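You operate a simulated robot arm through the tools that you are given. There is no shell and no other tool. Be economical: measure what you need, move in short steps, check, and stop when the job is done.

You run a simulated two-armed robot. Do the job below in one go: nothing can be reset, and whatever is moved stays where it is left.

Task
Grease the rotor lock bolt's shank, work the bolt out and in, and zero the turn counter.
Fine: white brush and tin, brush back in its pot; clutch stays on motor. Where these are worked on the way, their far stop is far enough and under half their travel is too little: rotor lock bolt. A coat counts when it lies all over at full strength: go over it till it gets no stronger.

It is judged by the outcome, as a careful person would: the job done as asked, and still so three seconds after it is handed in. It fails if anything else is knocked over, pushed out of place, dropped, spilled or broken.

Robot
Two 7-joint arms with two-finger parallel grippers on one trunk, on a base that drives. Base frame: it is fixed to the floor where the robot stands at the start and does not move with it; the origin is under the middle of the robot, x ahead of it, y to its left, z up; the surface under the hand at the start is at about z = 80. Units: cm, degrees, N and s.
The left shoulder is at the start at [7, 16.3, 124.5], the right one opposite. With the tool pointing down near the work surface each hand reaches from about 34 to 86 cm from the robot's upright axis, wherever it stands, measured 20 degrees to its own side. Places, roughly: black cam clamp lever [230, 10, 140]; black stop cam [240, 20, 130]; clutch lever [360, -180, 80]; inside of the white brush pot [60, -20, 80]; red drive switch [50, -130, 70]; rotor lock bolt [380, -180, 110]; sensor knob [230, -180, 90]; speed knob [40, -130, 100]; stop selector [60, -130, 100]; white cam clamp lever [230, -160, 80]; white grease tin [70, -20, 80]; white stop cam [240, -160, 90]; yellow counter key [50, -130, 90]. Payload 3.43 kg a hand.
The TCP of each hand is the grasp point between the finger pads, 3.4 cm short of the fingertips. In the tool frame z runs along the fingers and y along their closing line. Largest opening 12.8 cm; finger width 2.4, thickness 1.2; the body of the gripper, 4.8 by 13 cm, starts 9.6 cm behind the TCP.
Orientation is that of the tool frame in the base frame, as [roll, pitch, yaw] about the fixed x, y, z axes, in that order (R = Rz(yaw) Ry(pitch) Rx(roll)). With the fingers straight down and closing along the base's y, the tool's x points along the base's -x, its y along +y and its z along -z.

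Tools
- The arms move only by the tool apply_moves. It takes "left_targets", "right_targets" or both (then of equal length, played together; a hand with none holds still); each is a list of rows, each a list of 3 entries, a list of its own where there are three numbers: the shift along the base's x, y, z in m, then the turn, a rotation vector about the base's x, y, z in degrees, then the opening, from 0 (shut) to 1 (fully open). In form: [[[tx, ty, tz], [ax, ay, az], fingers], ...]. A call has 1 to 8 rows; each row is the pose to reach, as a shift and turn from the pose commanded when the call began. Rows are played at 5 a second. More than 5 cm and 8.6 degrees between two rows, or a gripper value outside its range, and nothing of the call is played. A pose out of reach is approached as far as the arm can. The call stops where the force on the tool passes 60 N (or 10 N more than at its start, if that is more) or the arm is blocked; 0.2 s more then pass. The fingers move at their own pace (about 15.3 cm/s each) and stop on an object; they squeeze with about 43 N. The grip force told is the motor's: it shows also when the fingers shut on nothing. Time passes only in rows, and 0.2 s behind the last, so rows that repeat a pose let the fingers close. It gives the time, the measured TCP pose, the force on the tool (base axes), the opening and the grip force at its end, in the units of the frame above (readings bear some noise), with the torque about the TCP (base axes, N m) and any sound that the robot's microphone picked up, and new pictures: "show" is both (left out), scene, wrist or none (wrist: the cameras of the hands that moved).
- Cameras (640 x 400 px; columns grow to the right, rows downward): "scene" is now at [13.29, -2.24, 146.81]; the picture's right is [-0.26, -0.96, 0.00], its down [-0.58, 0.16, -0.80] and it looks along [0.77, -0.21, -0.60] (base axes); focal length 291 px, centre (320, 200). "left" rides on the left gripper at [7.6, 1.1, -16] in its tool frame; the picture's right is [-0.15, 0.99, 0.00], its down [-0.88, -0.13, -0.46] and it looks along [-0.45, -0.07, 0.89] (tool axes); focal length 234 px, centre (320, 200). "right" rides on the right gripper at [7.6, -1.1, -16] in its tool frame; the picture's right is [0.15, 0.99, 0.00], its down [-0.88, 0.13, -0.46] and it looks along [-0.45, 0.07, 0.89] (tool axes); focal length 234 px, centre (320, 200). There is no depth. A picture from a camera that has moved, and an enlarged one, comes with that camera's place and axes in the base frame and with its lens.
- lift_body(by): slides the trunk up (or, below 0, down) by that many cm; the arms and the scene camera ride with it, the base frame stays. It gives what a move gives, with no picture.
- base_move(legs): drives the robot by 1 to 6 legs, each [ahead, left, turn to the left] in cm, cm and degrees, along the robot's own axes; the way and the turn of a leg run together, so that a leg with both is an arc; at most 150 cm and 180 degrees a leg. The arms and the cameras ride along, it lands a little off, and it stops where it bumps. It gives what a move gives, and a new picture of the scene camera.
- turn_head(pan, tilt): turns the head with the scene camera to pan (to the left, within 86 degrees either way) and tilt (down, from -29 to 69), counted from straight ahead of the robot. It gives what a move gives, and a new picture of the scene camera.
- close_up(camera, box): a new picture of the part [left, top, right, bottom] of that camera's present view, enlarged. No time passes.
- hand_in(): hands the job in; it is judged then, once.

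Work in short steps. Places have to be worked out from the pictures, the camera data and where the tool is seen: move nearer, look again, correct. Check each grasp and each placing, and mend what went wrong. You have 120 turns and 260 pictures in all, those below and enlarged ones among them. Open the grippers and draw the arms clear of the work before you hand the job in, unless the task says otherwise; then end with one line.

The tools are called after ">>>" as a command line: name --argument value ..., lists and objects as JSON in quotes. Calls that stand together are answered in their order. apply_moves: Moves the arms, as the interface text tells. Its arguments: {"type":"object","properties":{"left_targets":{"type":"array"},"right_targets":{"type":"array"},"show":{"type":"string","enum":["both","scene","wrist","none"]}},"required":[]} The other tools are called the same way: lift_body (by) slides the trunk up or down; base_move (legs) drives the base; turn_head (pan, tilt) turns the head that bears the scene camera; close_up (camera, box) takes an enlarged picture of a part of a camera's view; hand_in () hands the job in.

At the start:

```text
clock: 0.0
left_tcp_pos: [51.71, 5.68, 123.7]
left_tcp_rot: [-180.0, 0.0, -179.8]
left_force: [-0.2, 0.3, 0.2]
left_torque: [0.0, -0.02, -0.01]
left_grip_width: 12.81
left_gripper_force: 0.0
right_tcp_pos: [48.56, -35.41, 126.0]
right_tcp_rot: [-179.9, 0.0, 180.0]
right_force: [-1.0, -0.5, 0.0]
right_torque: [0.01, 0.0, 0.01]
right_grip_width: 12.8
right_gripper_force: 0.1
trunk travel left (down, up): [-72.5, 21.5]
robot x, y, heading: [0.17, 0.08, 0.1]
head pan, tilt: [-15.2, 37.1]
```

scene: 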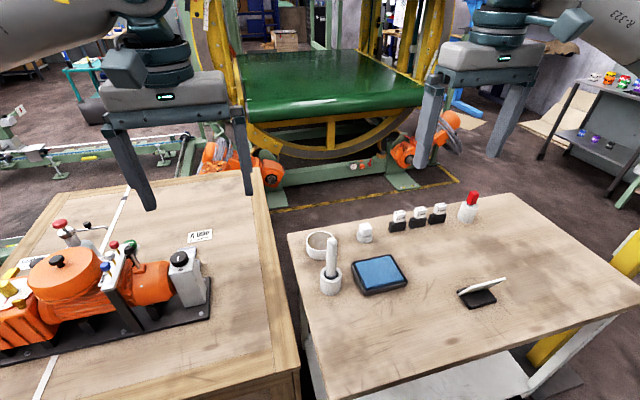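
right: 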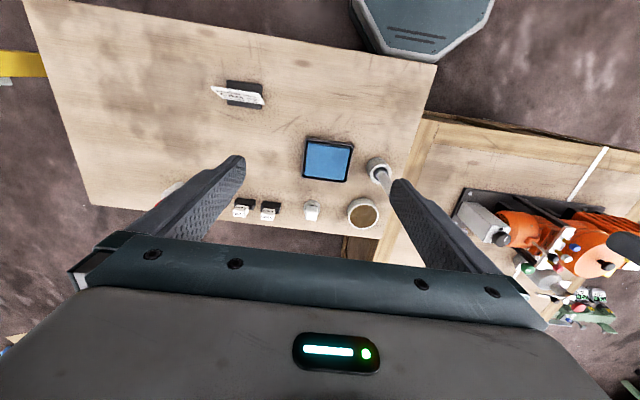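
left: 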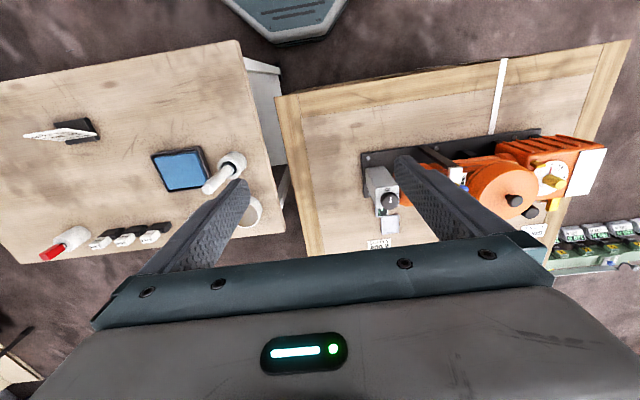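

The table ahead holds the brush in its pot and an open tin. I'll enlarge the table part and the signs first.

>>> close_up --camera "scene" --box '[280, 180, 520, 330]'

>>> turn_head --pan -60 --tilt 25

```text
2.67 times, centred on (400, 255) of scene
camera zoom: at [13.29, -2.24, 146.81], right [-0.26, -0.96, 0.0], down [-0.58, 0.16, -0.8], along [0.77, -0.21, -0.6], focal length 776 px, centre (107, 53)
```

zoom: 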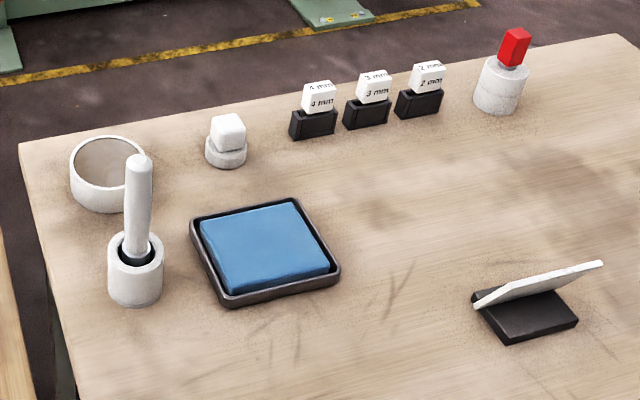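

```text
clock: 1.1
left_tcp_pos: [51.92, 5.64, 123.67]
left_tcp_rot: [-180.0, 0.0, -180.0]
left_force: [-0.2, 0.5, 1.2]
left_torque: [0.0, -0.02, -0.01]
left_grip_width: 12.82
left_gripper_force: 0.1
right_tcp_pos: [48.6, -35.38, 126.11]
right_tcp_rot: [180.0, -0.1, -180.0]
right_force: [0.7, 0.8, -0.2]
right_torque: [0.02, 0.02, 0.04]
right_grip_width: 12.8
right_gripper_force: 0.0
trunk travel left (down, up): [-72.5, 21.5]
robot x, y, heading: [0.28, -0.21, -0.4]
head pan, tilt: [-60.0, 25.0]
camera scene: at [9.52, -7.94, 148.7], right [-0.87, -0.5, 0.0], down [-0.21, 0.37, -0.91], along [0.45, -0.78, -0.42], focal length 291 px, centre (320, 200)
```

scene: 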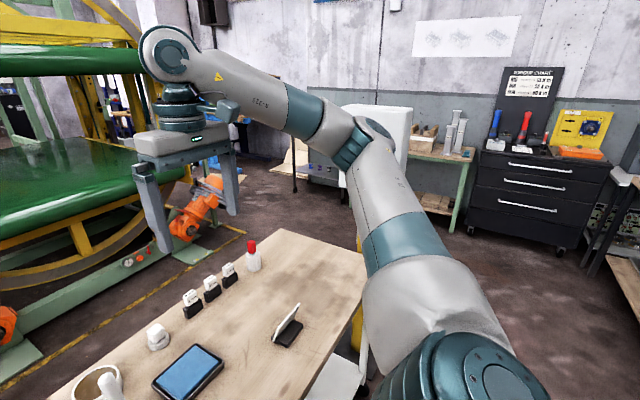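

I can't see the counter panel yet, which should be at about (50,-130). I'll look right and then ahead-right toward the bolt.

>>> turn_head --pan -84 --tilt 30

>>> turn_head --pan -25 --tilt 5

```text
clock: 2.0
left_tcp_pos: [52.0, 5.66, 123.61]
left_tcp_rot: [-180.0, 0.0, -179.9]
left_force: [0.3, 0.2, 0.5]
left_torque: [0.04, -0.02, -0.02]
left_grip_width: 12.78
left_gripper_force: 0.1
right_tcp_pos: [48.65, -35.38, 126.17]
right_tcp_rot: [180.0, 0.0, 180.0]
right_force: [0.3, 0.9, 0.1]
right_torque: [-0.03, -0.02, 0.0]
right_grip_width: 12.79
right_gripper_force: 0.2
trunk travel left (down, up): [-72.5, 21.5]
robot x, y, heading: [0.21, 0.09, -0.1]
head pan, tilt: [-84.0, 30.0]
camera scene: at [5.86, -8.95, 147.91], right [-0.99, -0.11, 0.0], down [-0.05, 0.5, -0.87], along [0.09, -0.86, -0.5], focal length 291 px, centre (320, 200)
```

scene: 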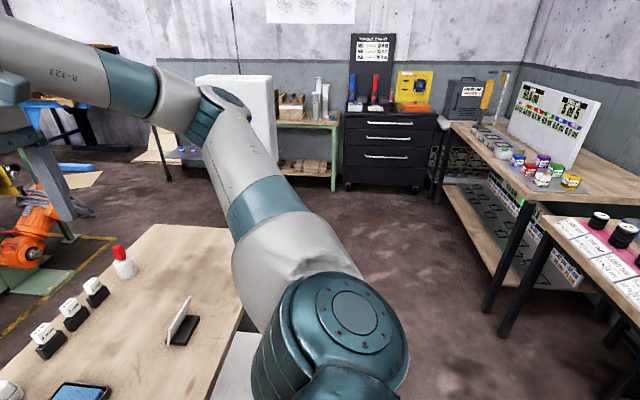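

```text
clock: 3.3
left_tcp_pos: [51.78, 5.63, 123.66]
left_tcp_rot: [180.0, 0.1, -179.9]
left_force: [-0.6, 0.1, 0.0]
left_torque: [0.0, -0.03, 0.01]
left_grip_width: 12.79
left_gripper_force: 0.1
right_tcp_pos: [48.54, -35.46, 126.0]
right_tcp_rot: [180.0, 0.0, -180.0]
right_force: [0.5, 0.3, 0.7]
right_torque: [-0.02, 0.02, -0.03]
right_grip_width: 12.79
right_gripper_force: 0.1
trunk travel left (down, up): [-72.5, 21.5]
robot x, y, heading: [0.21, 0.12, 0.0]
head pan, tilt: [-25.0, 5.0]
camera scene: at [13.23, -3.85, 151.95], right [-0.42, -0.91, 0.0], down [-0.08, 0.04, -1.0], along [0.9, -0.42, -0.09], focal length 291 px, centre (320, 200)
```

scene: 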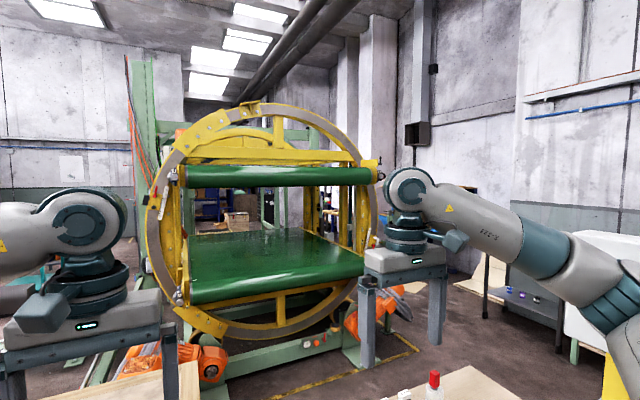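

The bolt seems to be beyond or behind the drum. I'll scout before taking the brush, sliding right toward the counter panel first.

>>> base_move --legs '[[-10, 0, 0], [0, -125, 0]]'

>>> turn_head --pan 0 --tilt 40

```text
clock: 7.9
left_tcp_pos: [41.81, -66.82, 123.84]
left_tcp_rot: [-179.9, 0.0, -179.6]
left_force: [-0.3, -0.2, 0.0]
left_torque: [0.1, -0.07, 0.03]
left_grip_width: 12.81
left_gripper_force: 0.0
right_tcp_pos: [38.73, -106.92, 126.31]
right_tcp_rot: [179.6, 0.2, -178.7]
right_force: [5.4, 39.0, 19.2]
right_torque: [-4.3, 0.55, -0.08]
right_grip_width: 10.45
right_gripper_force: 0.0
trunk travel left (down, up): [-72.5, 21.5]
robot x, y, heading: [-10.16, -73.07, 0.6]
head pan, tilt: [-25.0, 5.0]
stopped in leg 2: the force on the tool passed its limit at 81 N (the readings are from after the stop); the commanded pose is now the measured one
camera scene: at [3.14, -76.52, 152.05], right [-0.42, -0.91, 0.0], down [-0.08, 0.03, -1.0], along [0.91, -0.42, -0.09], focal length 291 px, centre (320, 200)
```

scene: 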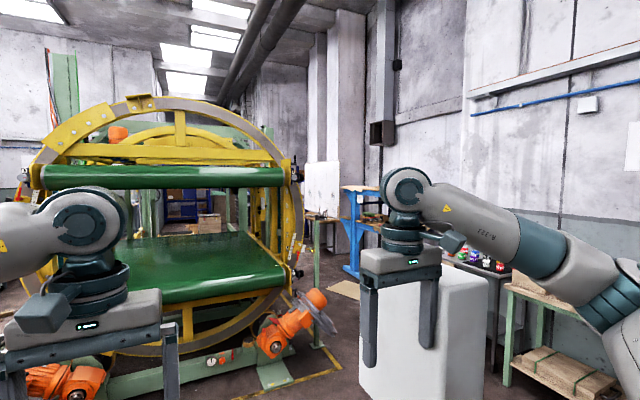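

```text
clock: 8.9
left_tcp_pos: [41.8, -66.45, 123.57]
left_tcp_rot: [-179.7, 0.0, -179.6]
left_force: [0.1, -0.1, -1.2]
left_torque: [0.03, 0.05, -0.02]
left_grip_width: 12.8
left_gripper_force: 0.1
right_tcp_pos: [38.82, -106.89, 126.17]
right_tcp_rot: [180.0, -0.1, -179.2]
right_force: [4.3, 35.7, 17.3]
right_torque: [-2.84, 0.36, -0.06]
right_grip_width: 10.8
right_gripper_force: 0.0
trunk travel left (down, up): [-72.5, 21.5]
robot x, y, heading: [-9.86, -73.16, 0.3]
head pan, tilt: [0.0, 40.0]
camera scene: at [3.44, -72.11, 146.38], right [0.0, -1.0, 0.01], down [-0.64, -0.01, -0.77], along [0.77, 0.0, -0.64], focal length 291 px, centre (320, 200)
```

scene: 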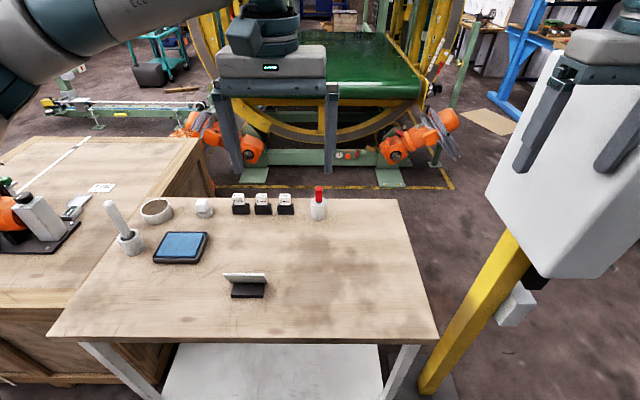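

The right hand bumped into the panel box on its post. I'll back off to the left, then look behind and to the side before I drive round.

>>> base_move --legs '[[0, 12, 0], [-40, 0, 0]]'

>>> turn_head --pan -70 --tilt 25

```text
clock: 12.3
left_tcp_pos: [1.15, -55.54, 123.56]
left_tcp_rot: [180.0, -0.1, -179.7]
left_force: [0.1, -0.1, -1.4]
left_torque: [0.04, 0.02, 0.01]
left_grip_width: 12.8
left_gripper_force: 0.1
right_tcp_pos: [-2.0, -95.92, 125.9]
right_tcp_rot: [179.6, -0.2, -179.3]
right_force: [-0.3, 0.0, 0.3]
right_torque: [-0.05, 0.04, -0.01]
right_grip_width: 12.82
right_gripper_force: 0.2
trunk travel left (down, up): [-72.5, 21.5]
robot x, y, heading: [-51.04, -61.38, 0.4]
head pan, tilt: [0.0, 40.0]
camera scene: at [-37.28, -61.19, 146.36], right [0.0, -1.0, 0.0], down [-0.64, 0.0, -0.77], along [0.77, 0.0, -0.64], focal length 291 px, centre (320, 200)
```

scene: 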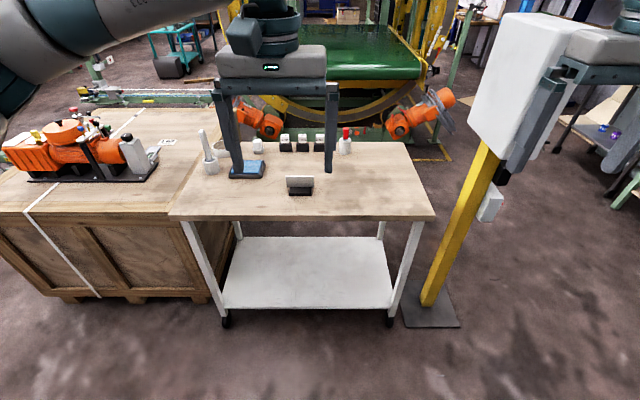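

```text
clock: 13.7
left_tcp_pos: [1.12, -55.5, 123.7]
left_tcp_rot: [-180.0, 0.0, -179.7]
left_force: [-0.1, -0.2, 1.0]
left_torque: [0.0, -0.01, 0.03]
left_grip_width: 12.81
left_gripper_force: 0.0
right_tcp_pos: [-2.21, -96.07, 125.85]
right_tcp_rot: [179.6, -0.3, -179.3]
right_force: [0.2, -0.7, -0.4]
right_torque: [0.0, -0.01, 0.0]
right_grip_width: 12.83
right_gripper_force: 0.0
trunk travel left (down, up): [-72.5, 21.5]
robot x, y, heading: [-50.81, -61.22, 0.3]
head pan, tilt: [-70.0, 25.0]
camera scene: at [-42.69, -69.85, 148.7], right [-0.94, -0.34, 0.0], down [-0.15, 0.4, -0.91], along [0.31, -0.85, -0.42], focal length 291 px, centre (320, 200)
```

scene: 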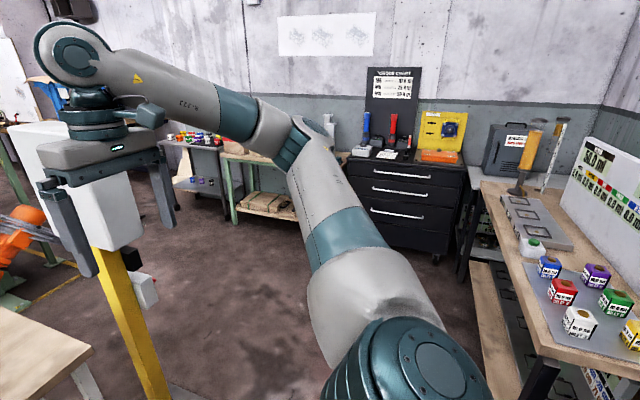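

The panel faces -y (the red switch is on that side), so I'll go round behind the box. I'll raise the trunk so the arms clear it, then drive round into the open floor.

>>> lift_body --by 21

>>> base_move --legs '[[0, 0, -90], [75, 18, 0]]'

```text
clock: 16.0
left_tcp_pos: [1.04, -55.41, 144.71]
left_tcp_rot: [-179.9, -0.1, -179.8]
left_force: [0.2, 0.8, 0.4]
left_torque: [0.0, 0.01, -0.03]
left_grip_width: 12.83
left_gripper_force: 0.0
right_tcp_pos: [-2.08, -95.9, 146.91]
right_tcp_rot: [179.7, -0.1, -179.3]
right_force: [-0.1, -0.3, 0.2]
right_torque: [0.02, 0.01, 0.0]
right_grip_width: 12.79
right_gripper_force: 0.1
trunk travel left (down, up): [-93.5, 0.5]
robot x, y, heading: [-50.85, -61.37, -0.0]
head pan, tilt: [-70.0, 25.0]
```

```text
clock: 24.0
left_tcp_pos: [-28.02, -188.51, 144.63]
left_tcp_rot: [-180.0, 0.0, 89.7]
left_force: [0.9, 0.0, 0.7]
left_torque: [0.01, -0.01, 0.02]
left_grip_width: 12.82
left_gripper_force: 0.1
right_tcp_pos: [-68.53, -185.0, 146.9]
right_tcp_rot: [179.6, -0.1, 90.2]
right_force: [1.1, -0.2, -1.2]
right_torque: [0.02, 0.0, -0.01]
right_grip_width: 12.8
right_gripper_force: 0.1
trunk travel left (down, up): [-93.5, 0.5]
robot x, y, heading: [-33.68, -136.96, -90.6]
head pan, tilt: [-70.0, 25.0]
camera scene: at [-42.26, -144.69, 169.71], right [-0.34, 0.94, 0.0], down [0.4, 0.14, -0.91], along [-0.85, -0.3, -0.42], focal length 291 px, centre (320, 200)
```

scene: 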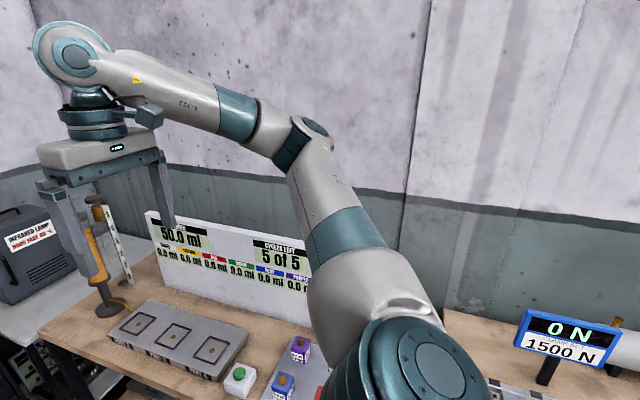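

Clear so far. I'll continue diagonally away from the bench and turn to face +x.

>>> base_move --legs '[[25, 45, 0], [40, 20, 0], [0, 0, 90]]'

>>> turn_head --pan 70 --tilt 35

>>> turn_head --pan 0 --tilt 15

```text
clock: 33.1
left_tcp_pos: [83.28, -197.7, 144.66]
left_tcp_rot: [-179.9, 0.1, 178.8]
left_force: [-0.5, 0.4, -0.2]
left_torque: [0.0, 0.04, 0.03]
left_grip_width: 12.8
left_gripper_force: 0.0
right_tcp_pos: [78.97, -238.27, 146.88]
right_tcp_rot: [179.6, -0.3, 179.4]
right_force: [0.4, -0.2, 0.4]
right_torque: [-0.02, 0.0, 0.0]
right_grip_width: 12.8
right_gripper_force: 0.0
trunk travel left (down, up): [-93.5, 0.5]
robot x, y, heading: [31.21, -202.19, -1.1]
head pan, tilt: [-70.0, 25.0]
camera scene: at [39.04, -211.12, 169.7], right [-0.95, -0.32, 0.0], down [-0.14, 0.4, -0.91], along [0.29, -0.86, -0.42], focal length 291 px, centre (320, 200)
```

scene: 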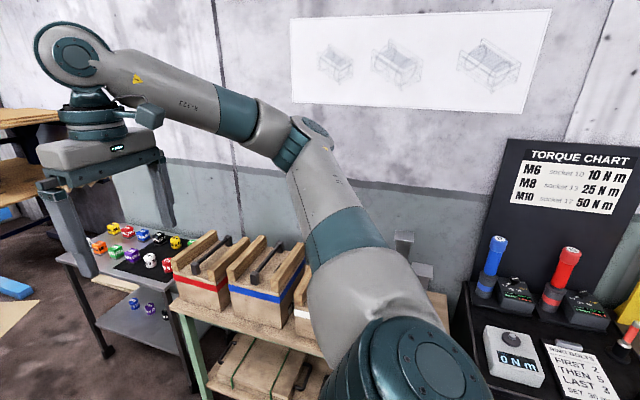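

```text
clock: 35.3
left_tcp_pos: [83.2, -197.77, 144.64]
left_tcp_rot: [-180.0, 0.0, 178.8]
left_force: [-0.1, -0.1, 1.1]
left_torque: [0.0, 0.0, 0.05]
left_grip_width: 12.82
left_gripper_force: 0.0
right_tcp_pos: [78.94, -238.13, 146.76]
right_tcp_rot: [179.6, -0.2, 179.3]
right_force: [-0.3, 0.8, 0.3]
right_torque: [-0.01, 0.0, -0.04]
right_grip_width: 12.81
right_gripper_force: 0.0
trunk travel left (down, up): [-93.5, 0.5]
robot x, y, heading: [31.15, -202.13, -1.1]
head pan, tilt: [70.0, 35.0]
camera scene: at [39.29, -194.13, 168.13], right [0.93, -0.36, 0.0], down [-0.21, -0.53, -0.82], along [0.3, 0.76, -0.57], focal length 291 px, centre (320, 200)
```

scene: 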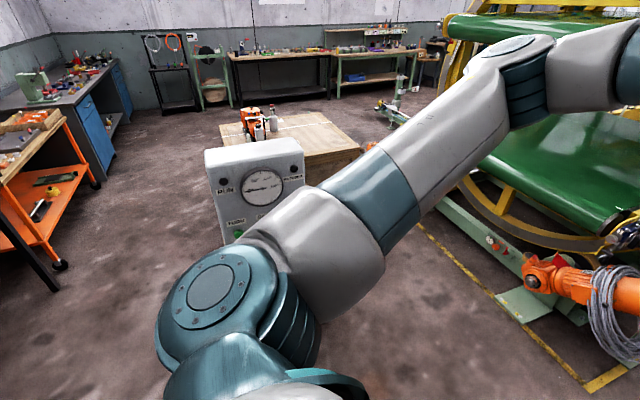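

```text
clock: 36.7
left_tcp_pos: [83.14, -197.72, 144.62]
left_tcp_rot: [-180.0, 0.0, 178.8]
left_force: [-0.6, 0.4, -0.6]
left_torque: [0.01, 0.01, -0.01]
left_grip_width: 12.77
left_gripper_force: 0.0
right_tcp_pos: [79.07, -238.16, 146.84]
right_tcp_rot: [179.7, -0.3, 179.2]
right_force: [0.0, 0.2, 0.1]
right_torque: [0.0, 0.02, 0.07]
right_grip_width: 12.8
right_gripper_force: 0.1
trunk travel left (down, up): [-93.5, 0.5]
robot x, y, heading: [31.11, -201.98, -1.5]
head pan, tilt: [0.0, 15.0]
camera scene: at [45.43, -202.54, 171.33], right [-0.02, -1.0, 0.0], down [-0.26, 0.01, -0.97], along [0.97, -0.02, -0.26], focal length 291 px, centre (320, 200)
```

scene: 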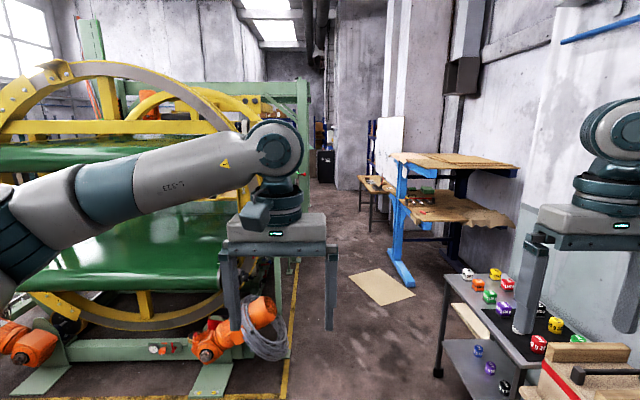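

The corridor along y≈-235 is open. I'll drive on toward the bolt and look left at the machine's right side.

>>> base_move --legs '[[40, -33, 1.5], [120, 0, 0]]'

>>> turn_head --pan 25 --tilt 20

```text
clock: 45.5
left_tcp_pos: [242.83, -228.04, 144.7]
left_tcp_rot: [180.0, 0.0, -179.2]
left_force: [-0.7, -0.5, -0.2]
left_torque: [-0.02, -0.01, -0.02]
left_grip_width: 12.8
left_gripper_force: 0.0
right_tcp_pos: [240.07, -268.61, 147.0]
right_tcp_rot: [179.6, -0.1, -178.7]
right_force: [0.2, -0.4, -0.9]
right_torque: [-0.02, -0.04, 0.01]
right_grip_width: 12.78
right_gripper_force: 0.1
trunk travel left (down, up): [-93.5, 0.5]
robot x, y, heading: [191.29, -234.08, 0.7]
head pan, tilt: [0.0, 15.0]
camera scene: at [205.31, -234.17, 171.34], right [0.01, -1.0, 0.0], down [-0.26, 0.0, -0.97], along [0.97, 0.01, -0.26], focal length 291 px, centre (320, 200)
```

scene: 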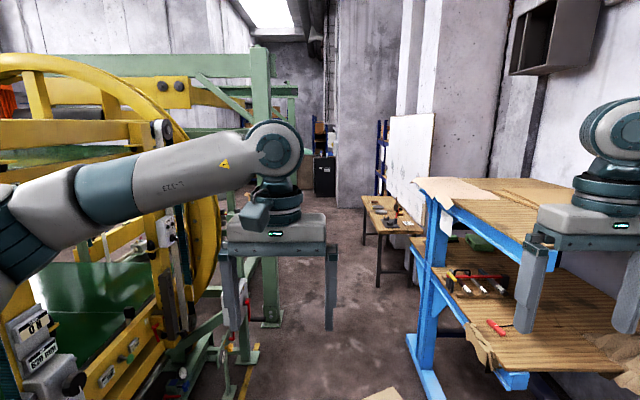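

```text
clock: 46.4
left_tcp_pos: [242.95, -228.08, 144.62]
left_tcp_rot: [-180.0, -0.1, -179.3]
left_force: [-0.2, -0.2, -0.8]
left_torque: [-0.01, 0.0, 0.05]
left_grip_width: 12.79
left_gripper_force: 0.2
right_tcp_pos: [240.24, -268.64, 146.84]
right_tcp_rot: [179.5, -0.2, -178.8]
right_force: [-0.5, -0.1, 0.0]
right_torque: [-0.02, -0.01, 0.02]
right_grip_width: 12.81
right_gripper_force: 0.1
trunk travel left (down, up): [-93.5, 0.5]
robot x, y, heading: [191.2, -234.3, 0.7]
head pan, tilt: [25.0, 20.0]
camera scene: at [204.52, -230.25, 170.51], right [0.43, -0.9, 0.0], down [-0.31, -0.15, -0.94], along [0.85, 0.41, -0.34], focal length 291 px, centre (320, 200)
```

scene: 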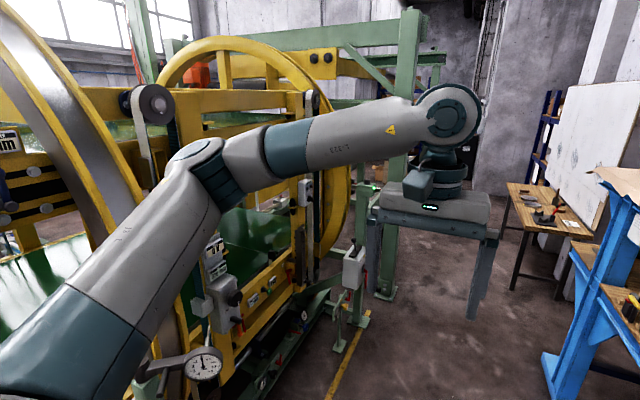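

I need a nearer look, so I'll drive 90 cm further and look left.

>>> base_move --legs '[[95, 0, 0]]'

>>> turn_head --pan 45 --tilt 35

```text
clock: 51.3
left_tcp_pos: [338.13, -226.84, 144.71]
left_tcp_rot: [180.0, -0.1, -179.2]
left_force: [0.5, 0.4, -0.8]
left_torque: [0.01, -0.03, -0.02]
left_grip_width: 12.81
left_gripper_force: 0.1
right_tcp_pos: [335.37, -267.42, 146.92]
right_tcp_rot: [179.6, -0.1, -178.8]
right_force: [0.1, -0.3, 0.4]
right_torque: [-0.02, -0.01, 0.04]
right_grip_width: 12.82
right_gripper_force: 0.0
trunk travel left (down, up): [-93.5, 0.5]
robot x, y, heading: [286.68, -232.82, 0.8]
head pan, tilt: [25.0, 20.0]
camera scene: at [299.68, -229.04, 170.53], right [0.43, -0.9, 0.0], down [-0.31, -0.15, -0.94], along [0.85, 0.41, -0.34], focal length 291 px, centre (320, 200)
```

scene: 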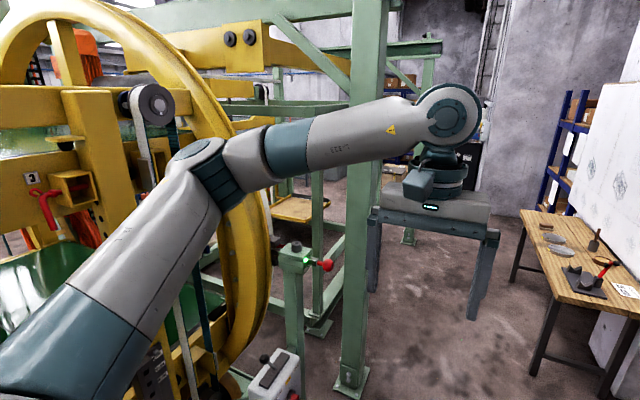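

```text
clock: 52.2
left_tcp_pos: [338.41, -226.78, 144.69]
left_tcp_rot: [-180.0, -0.1, -179.2]
left_force: [-0.6, 0.8, 0.7]
left_torque: [-0.01, 0.01, -0.01]
left_grip_width: 12.81
left_gripper_force: 0.1
right_tcp_pos: [335.65, -267.41, 147.04]
right_tcp_rot: [179.6, -0.2, -178.7]
right_force: [-0.3, 0.5, -1.1]
right_torque: [0.01, 0.02, -0.03]
right_grip_width: 12.78
right_gripper_force: 0.1
trunk travel left (down, up): [-93.5, 0.5]
robot x, y, heading: [286.22, -233.36, 0.7]
head pan, tilt: [45.0, 35.0]
camera scene: at [297.63, -226.79, 168.13], right [0.72, -0.7, 0.0], down [-0.4, -0.41, -0.82], along [0.57, 0.59, -0.57], focal length 291 px, centre (320, 200)
```

scene: 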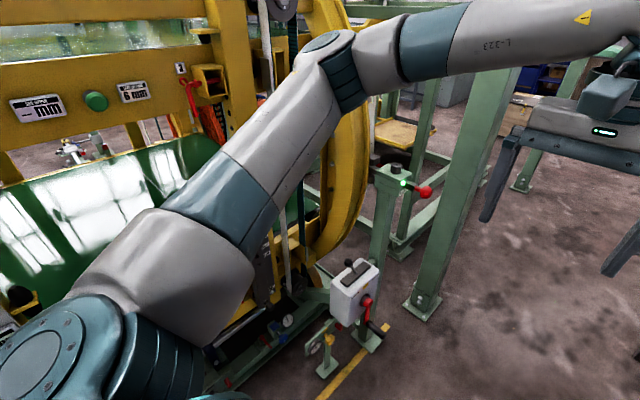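

>>> close_up --camera "scene" --box '[290, 140, 470, 380]'

```text
1.67 times, centred on (380, 260) of scene
camera zoom: at [297.63, -226.79, 168.13], right [0.72, -0.7, 0.0], down [-0.4, -0.41, -0.82], along [0.57, 0.59, -0.57], focal length 485 px, centre (220, 100)
```

zoom: 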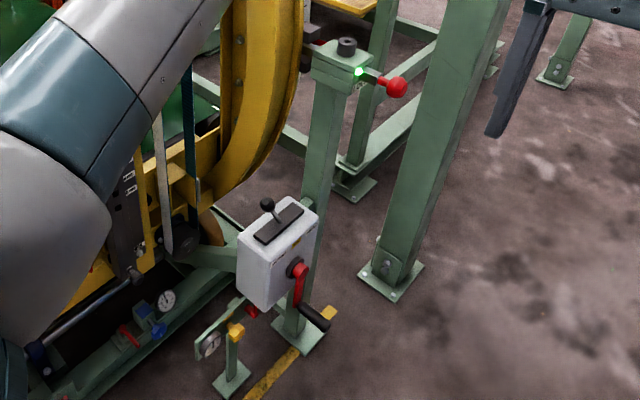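

The red-knobbed rotor lock bolt sits on the post top at about (385,-190,110), and the clutch box is below it. I'll drive opposite it and turn to face +y.

>>> base_move --legs '[[80, -20, 0], [0, 0, 90]]'

>>> turn_head --pan -15 --tilt 50

```text
clock: 60.4
left_tcp_pos: [360.37, -199.75, 144.59]
left_tcp_rot: [180.0, 0.0, -88.7]
left_force: [-0.5, 0.3, -0.3]
left_torque: [-0.04, 0.0, 0.0]
left_grip_width: 12.8
left_gripper_force: 0.1
right_tcp_pos: [400.76, -202.04, 146.98]
right_tcp_rot: [179.6, -0.2, -88.2]
right_force: [0.5, -0.2, 0.0]
right_torque: [0.0, -0.01, -0.02]
right_grip_width: 12.82
right_gripper_force: 0.0
trunk travel left (down, up): [-93.5, 0.5]
robot x, y, heading: [366.96, -251.53, 91.2]
head pan, tilt: [45.0, 35.0]
camera scene: at [360.45, -240.27, 168.13], right [0.69, 0.72, 0.0], down [0.41, -0.4, -0.82], along [-0.59, 0.57, -0.57], focal length 291 px, centre (320, 200)
```

scene: 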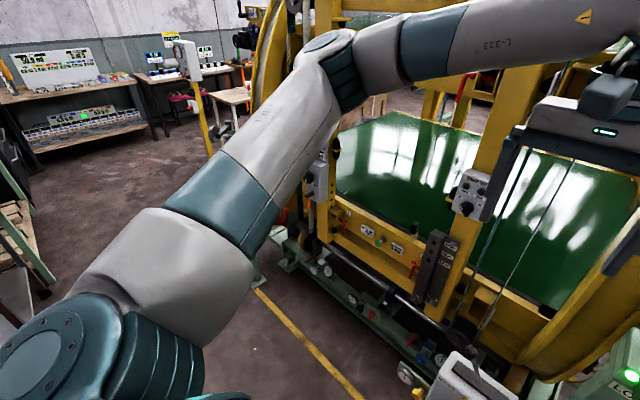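

```text
clock: 61.7
left_tcp_pos: [360.33, -199.67, 144.63]
left_tcp_rot: [179.9, -0.1, -88.7]
left_force: [-0.4, 0.2, 0.2]
left_torque: [0.02, 0.02, -0.03]
left_grip_width: 12.81
left_gripper_force: 0.0
right_tcp_pos: [400.78, -202.19, 146.98]
right_tcp_rot: [179.6, -0.2, -88.2]
right_force: [-0.5, -1.0, 0.5]
right_torque: [0.0, 0.0, 0.03]
right_grip_width: 12.8
right_gripper_force: 0.1
trunk travel left (down, up): [-93.5, 0.5]
robot x, y, heading: [366.99, -251.61, 91.3]
head pan, tilt: [-15.0, 50.0]
camera scene: at [368.59, -238.87, 165.96], right [0.97, -0.24, 0.0], down [-0.18, -0.74, -0.64], along [0.15, 0.62, -0.77], focal length 291 px, centre (320, 200)
```

scene: 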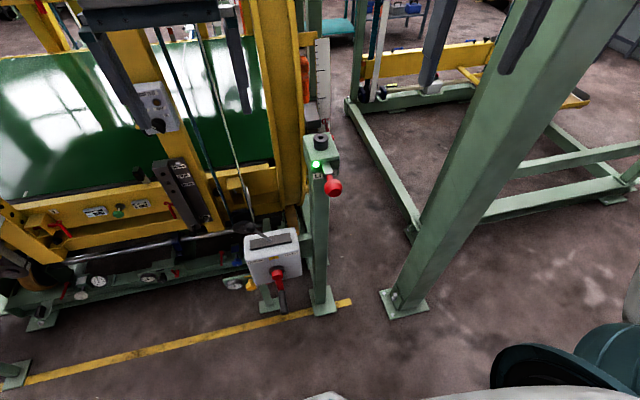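

>>> close_up --camera "scene" --box '[270, 110, 370, 210]'

>>> close_up --camera "right" --box '[0, 0, 640, 400]'

>>> close_up --camera "left" --box '[0, 0, 640, 400]'

```text
4.00 times, centred on (320, 160) of scene
camera zoom: at [368.59, -238.87, 165.96], right [0.97, -0.24, 0.0], down [-0.18, -0.74, -0.64], along [0.15, 0.62, -0.77], focal length 1164 px, centre (320, 360)
```

zoom: 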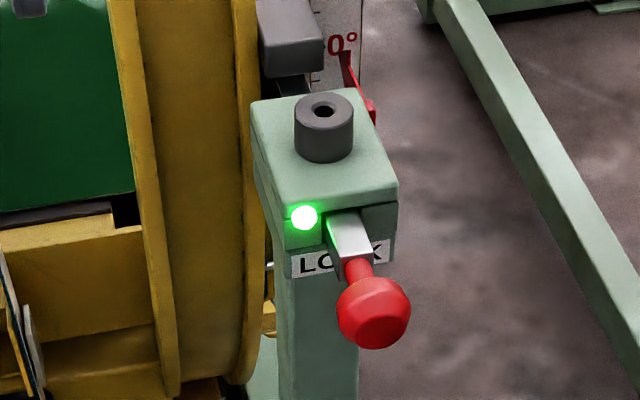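

```text
1.00 times, centred on (320, 200) of right (not enlarged: the box is as wide or as high as the picture)
camera zoom: at [402.19, -209.64, 162.98], right [-0.98, -0.18, 0.01], down [-0.15, 0.88, 0.45], along [-0.09, 0.45, -0.89], focal length 234 px, centre (320, 200)
```

zoom: 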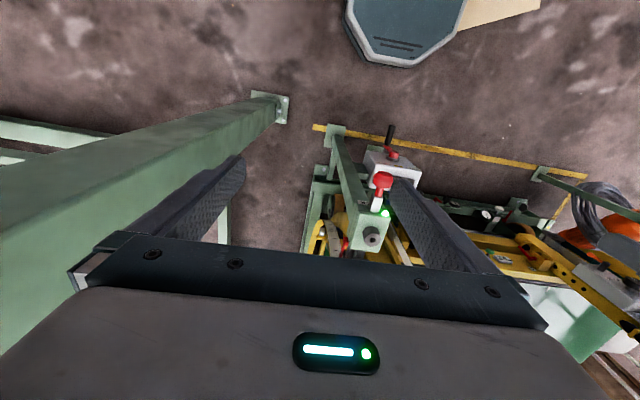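

```text
1.00 times, centred on (320, 200) of left (not enlarged: the box is as wide or as high as the picture)
camera zoom: at [359.27, -207.33, 160.57], right [-0.99, 0.12, 0.0], down [0.11, 0.88, 0.46], along [0.06, 0.45, -0.89], focal length 234 px, centre (320, 200)
```

zoom: 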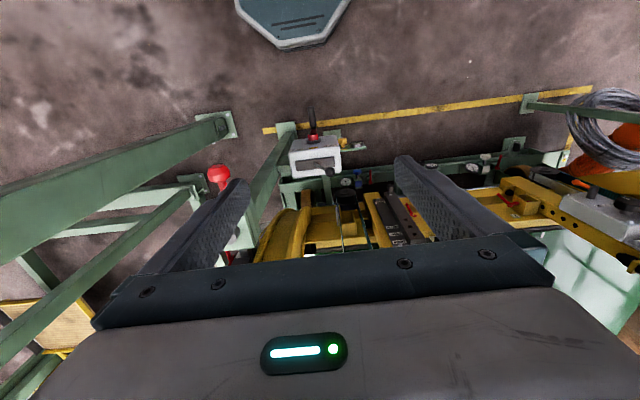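

I know the bolt now: a square shank sticks out of the post toward -y, with a red knob at about (383.6,-191.5,111.3). I'll drive back for the brush and stop between the table and the machine, where the brush is within reach.

>>> base_move --legs '[[0, 0, -91], [-120, 14, 0], [-117, 0, 0], [0, 0, 90]]'

>>> turn_head --pan 15 --tilt 25

```text
clock: 81.1
left_tcp_pos: [124.29, -183.39, 144.52]
left_tcp_rot: [-179.9, -0.1, -91.3]
left_force: [-0.5, -0.1, 0.3]
left_torque: [0.0, -0.02, -0.03]
left_grip_width: 12.82
left_gripper_force: 0.0
right_tcp_pos: [164.61, -187.5, 146.85]
right_tcp_rot: [179.6, -0.2, -90.9]
right_force: [0.3, -0.3, 0.7]
right_torque: [0.02, 0.0, -0.02]
right_grip_width: 12.8
right_gripper_force: 0.1
trunk travel left (down, up): [-93.5, 0.5]
robot x, y, heading: [128.94, -235.3, 88.7]
head pan, tilt: [-15.0, 50.0]
camera scene: at [130.75, -222.89, 165.96], right [0.96, -0.28, 0.0], down [-0.22, -0.74, -0.64], along [0.18, 0.62, -0.77], focal length 291 px, centre (320, 200)
```

scene: 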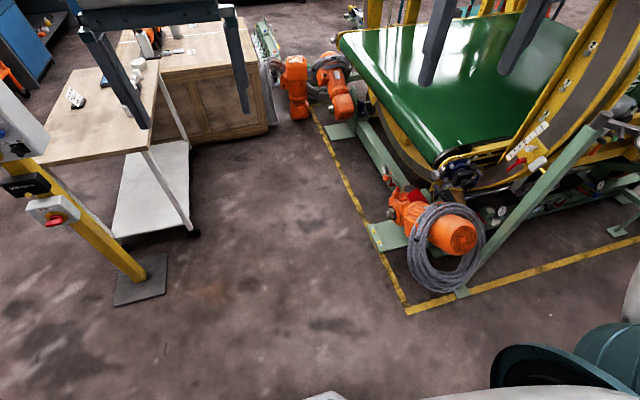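

```text
clock: 82.0
left_tcp_pos: [124.05, -183.3, 144.69]
left_tcp_rot: [180.0, -0.1, -91.4]
left_force: [-0.2, 0.5, 0.1]
left_torque: [0.01, -0.02, 0.01]
left_grip_width: 12.79
left_gripper_force: 0.1
right_tcp_pos: [164.36, -187.6, 146.95]
right_tcp_rot: [179.6, -0.2, -90.8]
right_force: [0.5, 0.0, -0.7]
right_torque: [0.01, 0.0, -0.01]
right_grip_width: 12.79
right_gripper_force: 0.0
trunk travel left (down, up): [-93.5, 0.5]
robot x, y, heading: [128.42, -235.19, 88.6]
head pan, tilt: [15.0, 25.0]
camera scene: at [126.35, -221.31, 169.7], right [0.97, 0.24, 0.0], down [0.1, -0.41, -0.91], along [-0.21, 0.88, -0.42], focal length 291 px, centre (320, 200)
```

scene: 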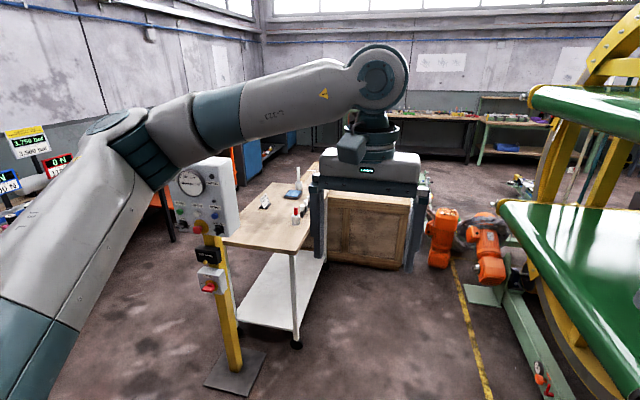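

The space between table and machine is clear. I'll zoom in on the panel for later and drive on to the brush.

>>> close_up --camera "scene" --box '[165, 150, 255, 300]'

>>> base_move --legs '[[100, 0, 1.3], [92, 0, 0], [0, 0, 90]]'

>>> turn_head --pan -20 --tilt 45

```text
2.67 times, centred on (210, 225) of scene
camera zoom: at [126.35, -221.31, 169.7], right [0.97, 0.24, 0.0], down [0.1, -0.41, -0.91], along [-0.21, 0.88, -0.42], focal length 776 px, centre (613, 133)
```

zoom: 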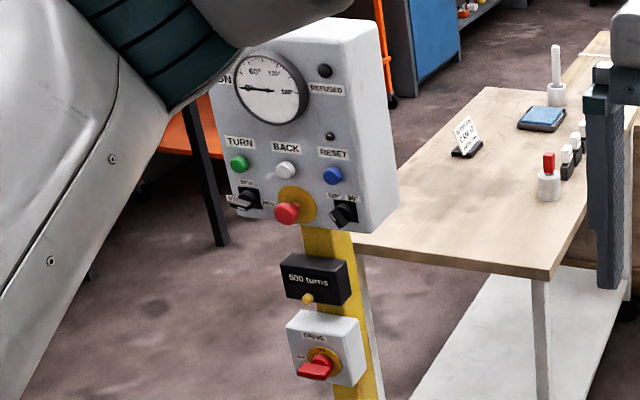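

```text
clock: 95.5
left_tcp_pos: [78.05, -49.13, 144.58]
left_tcp_rot: [-180.0, -0.1, 0.1]
left_force: [-0.3, 0.1, -0.5]
left_torque: [-0.01, -0.01, 0.0]
left_grip_width: 12.79
left_gripper_force: 0.0
right_tcp_pos: [81.47, -8.66, 146.96]
right_tcp_rot: [179.6, -0.2, 0.5]
right_force: [1.2, -0.7, 0.7]
right_torque: [-0.01, 0.0, 0.02]
right_grip_width: 12.8
right_gripper_force: 0.0
trunk travel left (down, up): [-93.5, 0.5]
robot x, y, heading: [130.27, -43.66, 179.8]
head pan, tilt: [15.0, 25.0]
camera scene: at [115.95, -45.75, 169.71], right [-0.26, 0.97, 0.0], down [0.41, 0.11, -0.91], along [-0.88, -0.23, -0.42], focal length 291 px, centre (320, 200)
```

scene: 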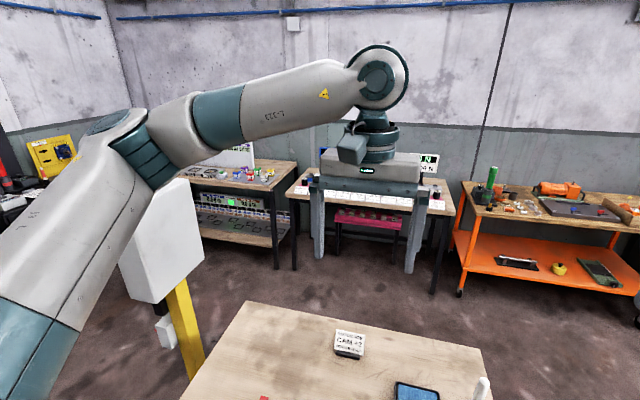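

```text
clock: 96.5
left_tcp_pos: [78.35, -49.11, 144.71]
left_tcp_rot: [180.0, 0.0, 0.0]
left_force: [0.9, -0.3, 0.7]
left_torque: [-0.04, -0.01, -0.01]
left_grip_width: 12.8
left_gripper_force: 0.1
right_tcp_pos: [81.47, -8.63, 146.92]
right_tcp_rot: [179.7, -0.2, 0.4]
right_force: [-0.2, -0.5, 0.0]
right_torque: [0.04, -0.02, -0.03]
right_grip_width: 12.84
right_gripper_force: 0.1
trunk travel left (down, up): [-93.5, 0.5]
robot x, y, heading: [130.05, -43.64, 180.0]
head pan, tilt: [-20.0, 45.0]
camera scene: at [117.2, -40.65, 166.65], right [0.34, 0.94, 0.0], down [0.66, -0.24, -0.71], along [-0.66, 0.24, -0.71], focal length 291 px, centre (320, 200)
```

scene: 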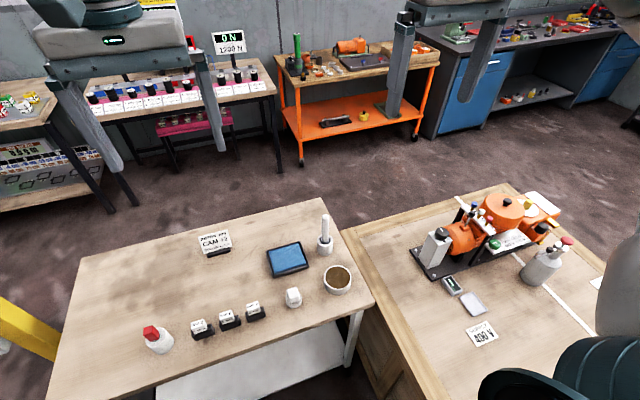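

I'll read the card and zoom in on the brush and tin.

>>> close_up --camera "scene" --box '[180, 210, 260, 260]'

>>> close_up --camera "scene" --box '[270, 200, 390, 310]'

>>> close_up --camera "right" --box '[0, 0, 640, 400]'

```text
8.00 times, centred on (220, 235) of scene
camera zoom: at [117.2, -40.65, 166.65], right [0.34, 0.94, 0.0], down [0.66, -0.24, -0.71], along [-0.66, 0.24, -0.71], focal length 2327 px, centre (1120, -80)
```

zoom: 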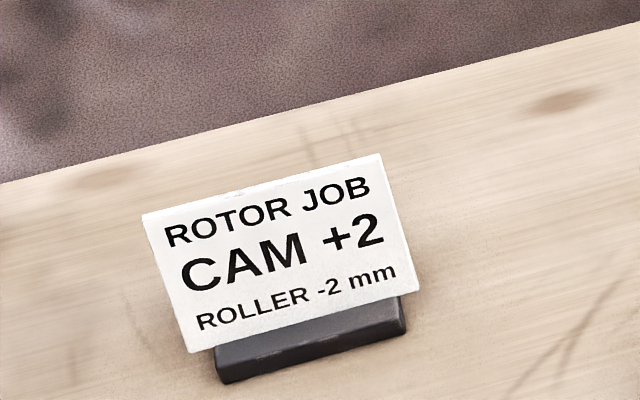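

```text
3.64 times, centred on (330, 255) of scene
camera zoom: at [117.2, -40.65, 166.65], right [0.34, 0.94, 0.0], down [0.66, -0.24, -0.71], along [-0.66, 0.24, -0.71], focal length 1058 px, centre (284, 0)
```

zoom: 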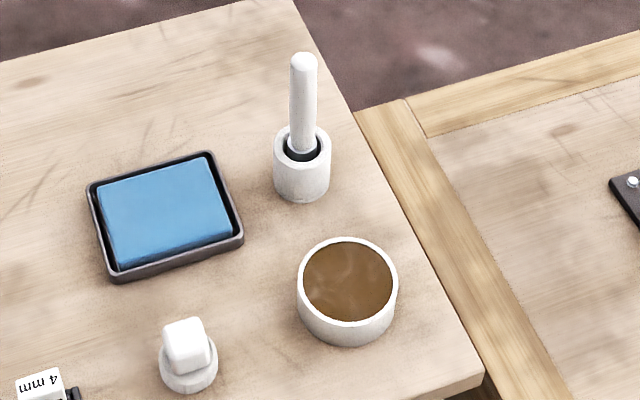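

```text
1.00 times, centred on (320, 200) of right (not enlarged: the box is as wide or as high as the picture)
camera zoom: at [88.98, -7.36, 162.99], right [0.15, -0.99, 0.01], down [-0.88, -0.13, 0.45], along [-0.45, -0.08, -0.89], focal length 234 px, centre (320, 200)
```

zoom: 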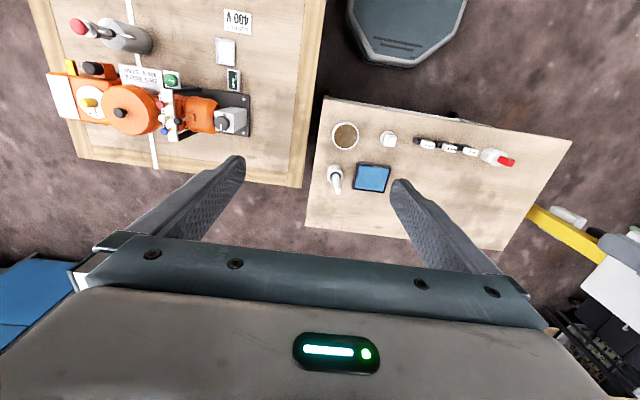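

The brush handle top is at about (60,-18,96.5), and the tin centre at about (74,-19). I'll lower the trunk and move the right hand above the brush.

>>> lift_body --by -28

>>> apply_moves --right_targets '[[[-0.043, -0.019, 0], [0, 0, 0], 0.7], [[-0.086, -0.037, 0], [0, 0, 0], 0.55], [[-0.129, -0.056, 0], [0, 0, 0], 0.55], [[-0.172, -0.075, 0], [0, 0, 0], 0.55], [[-0.215, -0.094, 0], [0, 0, 0], 0.55], [[-0.215, -0.094, 0], [0, 0, 0], 0.55]]' --show "both"

```text
clock: 99.3
left_tcp_pos: [78.28, -49.13, 116.6]
left_tcp_rot: [-179.9, 0.0, 0.0]
left_force: [0.4, 0.0, -0.1]
left_torque: [0.0, -0.03, 0.0]
left_grip_width: 12.77
left_gripper_force: 0.0
right_tcp_pos: [81.52, -8.69, 119.0]
right_tcp_rot: [179.6, -0.2, 0.4]
right_force: [0.9, -0.4, -0.8]
right_torque: [0.0, 0.0, 0.02]
right_grip_width: 12.79
right_gripper_force: 0.1
trunk travel left (down, up): [-65.5, 28.5]
robot x, y, heading: [129.91, -43.55, 179.8]
head pan, tilt: [-20.0, 45.0]
```

```text
clock: 100.7
left_tcp_pos: [78.25, -49.02, 116.69]
left_tcp_rot: [-179.9, 0.0, 0.0]
left_force: [0.4, 0.2, 0.6]
left_torque: [-0.02, -0.01, -0.03]
left_grip_width: 12.81
left_gripper_force: 0.1
right_tcp_pos: [60.08, -17.86, 119.04]
right_tcp_rot: [179.6, -0.1, 0.5]
right_force: [0.7, 0.7, -0.7]
right_torque: [0.03, 0.02, -0.01]
right_grip_width: 7.04
right_gripper_force: 0.0
trunk travel left (down, up): [-65.5, 28.5]
robot x, y, heading: [130.29, -43.8, 180.0]
head pan, tilt: [-20.0, 45.0]
camera scene: at [117.3, -40.52, 138.65], right [0.34, 0.94, 0.0], down [0.66, -0.24, -0.71], along [-0.66, 0.24, -0.71], focal length 291 px, centre (320, 200)
camera right: at [67.59, -16.62, 135.07], right [0.15, -0.99, 0.01], down [-0.88, -0.13, 0.46], along [-0.45, -0.08, -0.89], focal length 234 px, centre (320, 200)
```

scene: 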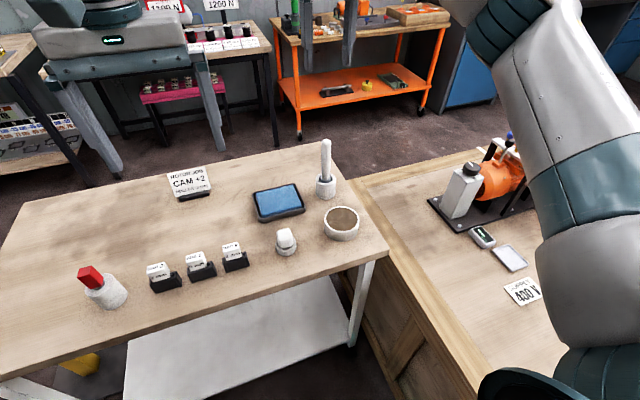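
right: 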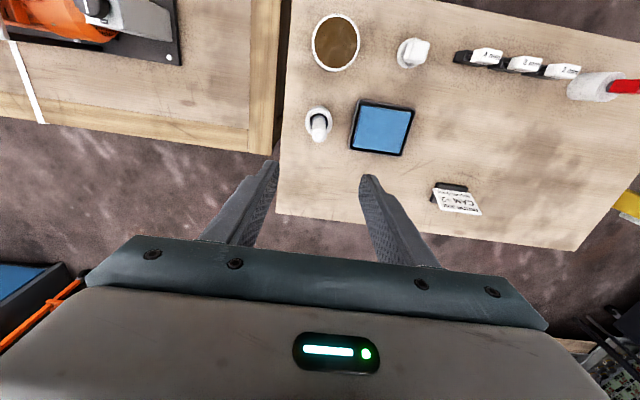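

Two views agree on the handle at (60.5,-18.1). I'll descend to z≈91.5.

>>> apply_moves --right_targets '[[[0.004, -0.002, -0.045], [0, 0, 0], 0.55], [[0.004, -0.002, -0.09], [0, 0, 0], 0.55], [[0.004, -0.002, -0.135], [0, 0, 0], 0.55], [[0.004, -0.002, -0.18], [0, 0, 0], 0.55]]' --show "both"

```text
clock: 101.7
left_tcp_pos: [78.08, -49.1, 116.63]
left_tcp_rot: [-179.9, -0.1, 0.0]
left_force: [0.0, 0.1, -0.7]
left_torque: [0.0, -0.01, 0.0]
left_grip_width: 12.83
left_gripper_force: 0.1
right_tcp_pos: [60.18, -18.18, 100.85]
right_tcp_rot: [179.6, -0.2, 0.5]
right_force: [-0.3, 0.1, 0.2]
right_torque: [0.02, 0.0, 0.0]
right_grip_width: 7.06
right_gripper_force: 0.0
trunk travel left (down, up): [-65.5, 28.5]
robot x, y, heading: [130.1, -43.67, 179.9]
head pan, tilt: [-20.0, 45.0]
camera scene: at [117.1, -40.55, 138.64], right [0.34, 0.94, 0.0], down [0.66, -0.24, -0.71], along [-0.66, 0.24, -0.71], focal length 291 px, centre (320, 200)
camera right: at [67.81, -16.82, 116.92], right [0.15, -0.99, 0.01], down [-0.88, -0.13, 0.45], along [-0.45, -0.08, -0.89], focal length 234 px, centre (320, 200)
```

scene: 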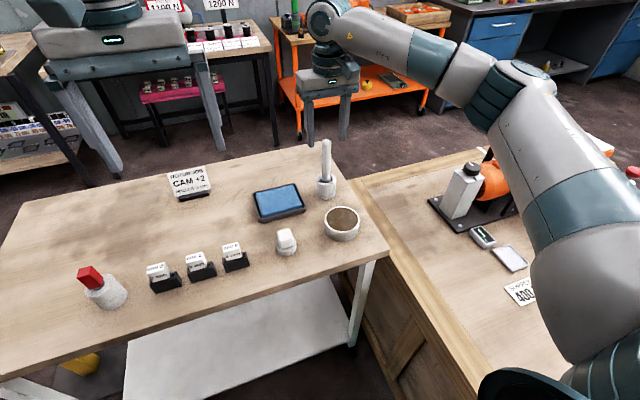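
right: 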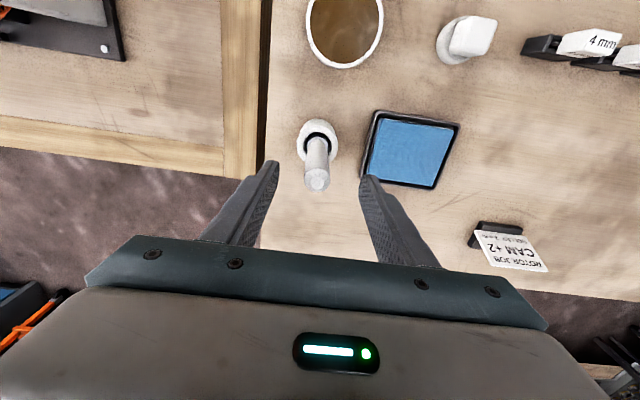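

It's aligned within 0.5 cm. I'll descend the last 9 cm and close.

>>> apply_moves --right_targets '[[[-0.002, 0.001, -0.045], [0, 0, 0], 0.55], [[-0.002, 0.001, -0.092], [0, 0, 0], 0.55], [[-0.002, 0.001, -0.092], [0, 0, 0], 0.3], [[-0.002, 0.001, -0.092], [0, 0, 0], 0.05], [[-0.002, 0.001, -0.092], [0, 0, 0], 0.05]]' --show "both"

```text
clock: 102.9
left_tcp_pos: [78.22, -49.11, 116.65]
left_tcp_rot: [180.0, 0.1, 0.1]
left_force: [0.0, -0.2, 1.1]
left_torque: [0.02, 0.04, -0.03]
left_grip_width: 12.79
left_gripper_force: 0.1
right_tcp_pos: [60.28, -18.03, 91.77]
right_tcp_rot: [179.6, -0.1, 0.4]
right_force: [0.1, 0.5, 1.3]
right_torque: [0.07, -0.01, 0.0]
right_grip_width: 2.45
right_gripper_force: 43.4
trunk travel left (down, up): [-65.5, 28.5]
robot x, y, heading: [129.99, -43.38, 180.1]
head pan, tilt: [-20.0, 45.0]
camera scene: at [117.22, -40.65, 138.65], right [0.34, 0.94, 0.0], down [0.66, -0.24, -0.71], along [-0.66, 0.24, -0.71], focal length 291 px, centre (320, 200)
camera right: at [67.77, -16.82, 107.8], right [0.15, -0.99, 0.01], down [-0.88, -0.13, 0.45], along [-0.45, -0.08, -0.89], focal length 234 px, centre (320, 200)
```

scene: 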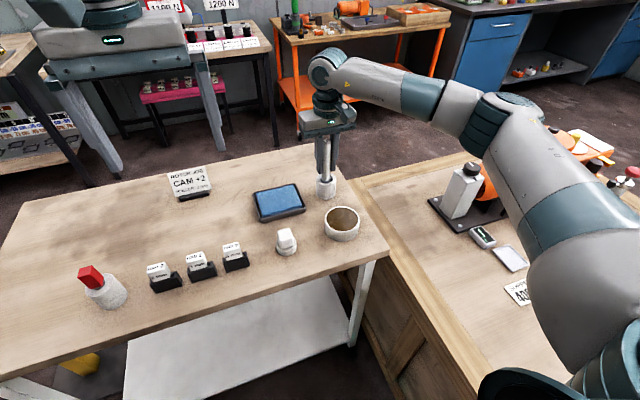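
right: 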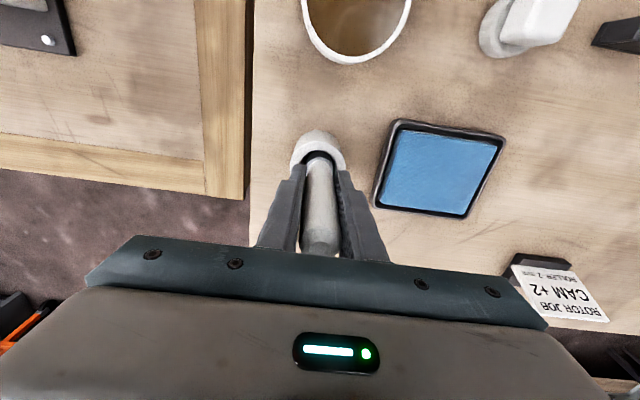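

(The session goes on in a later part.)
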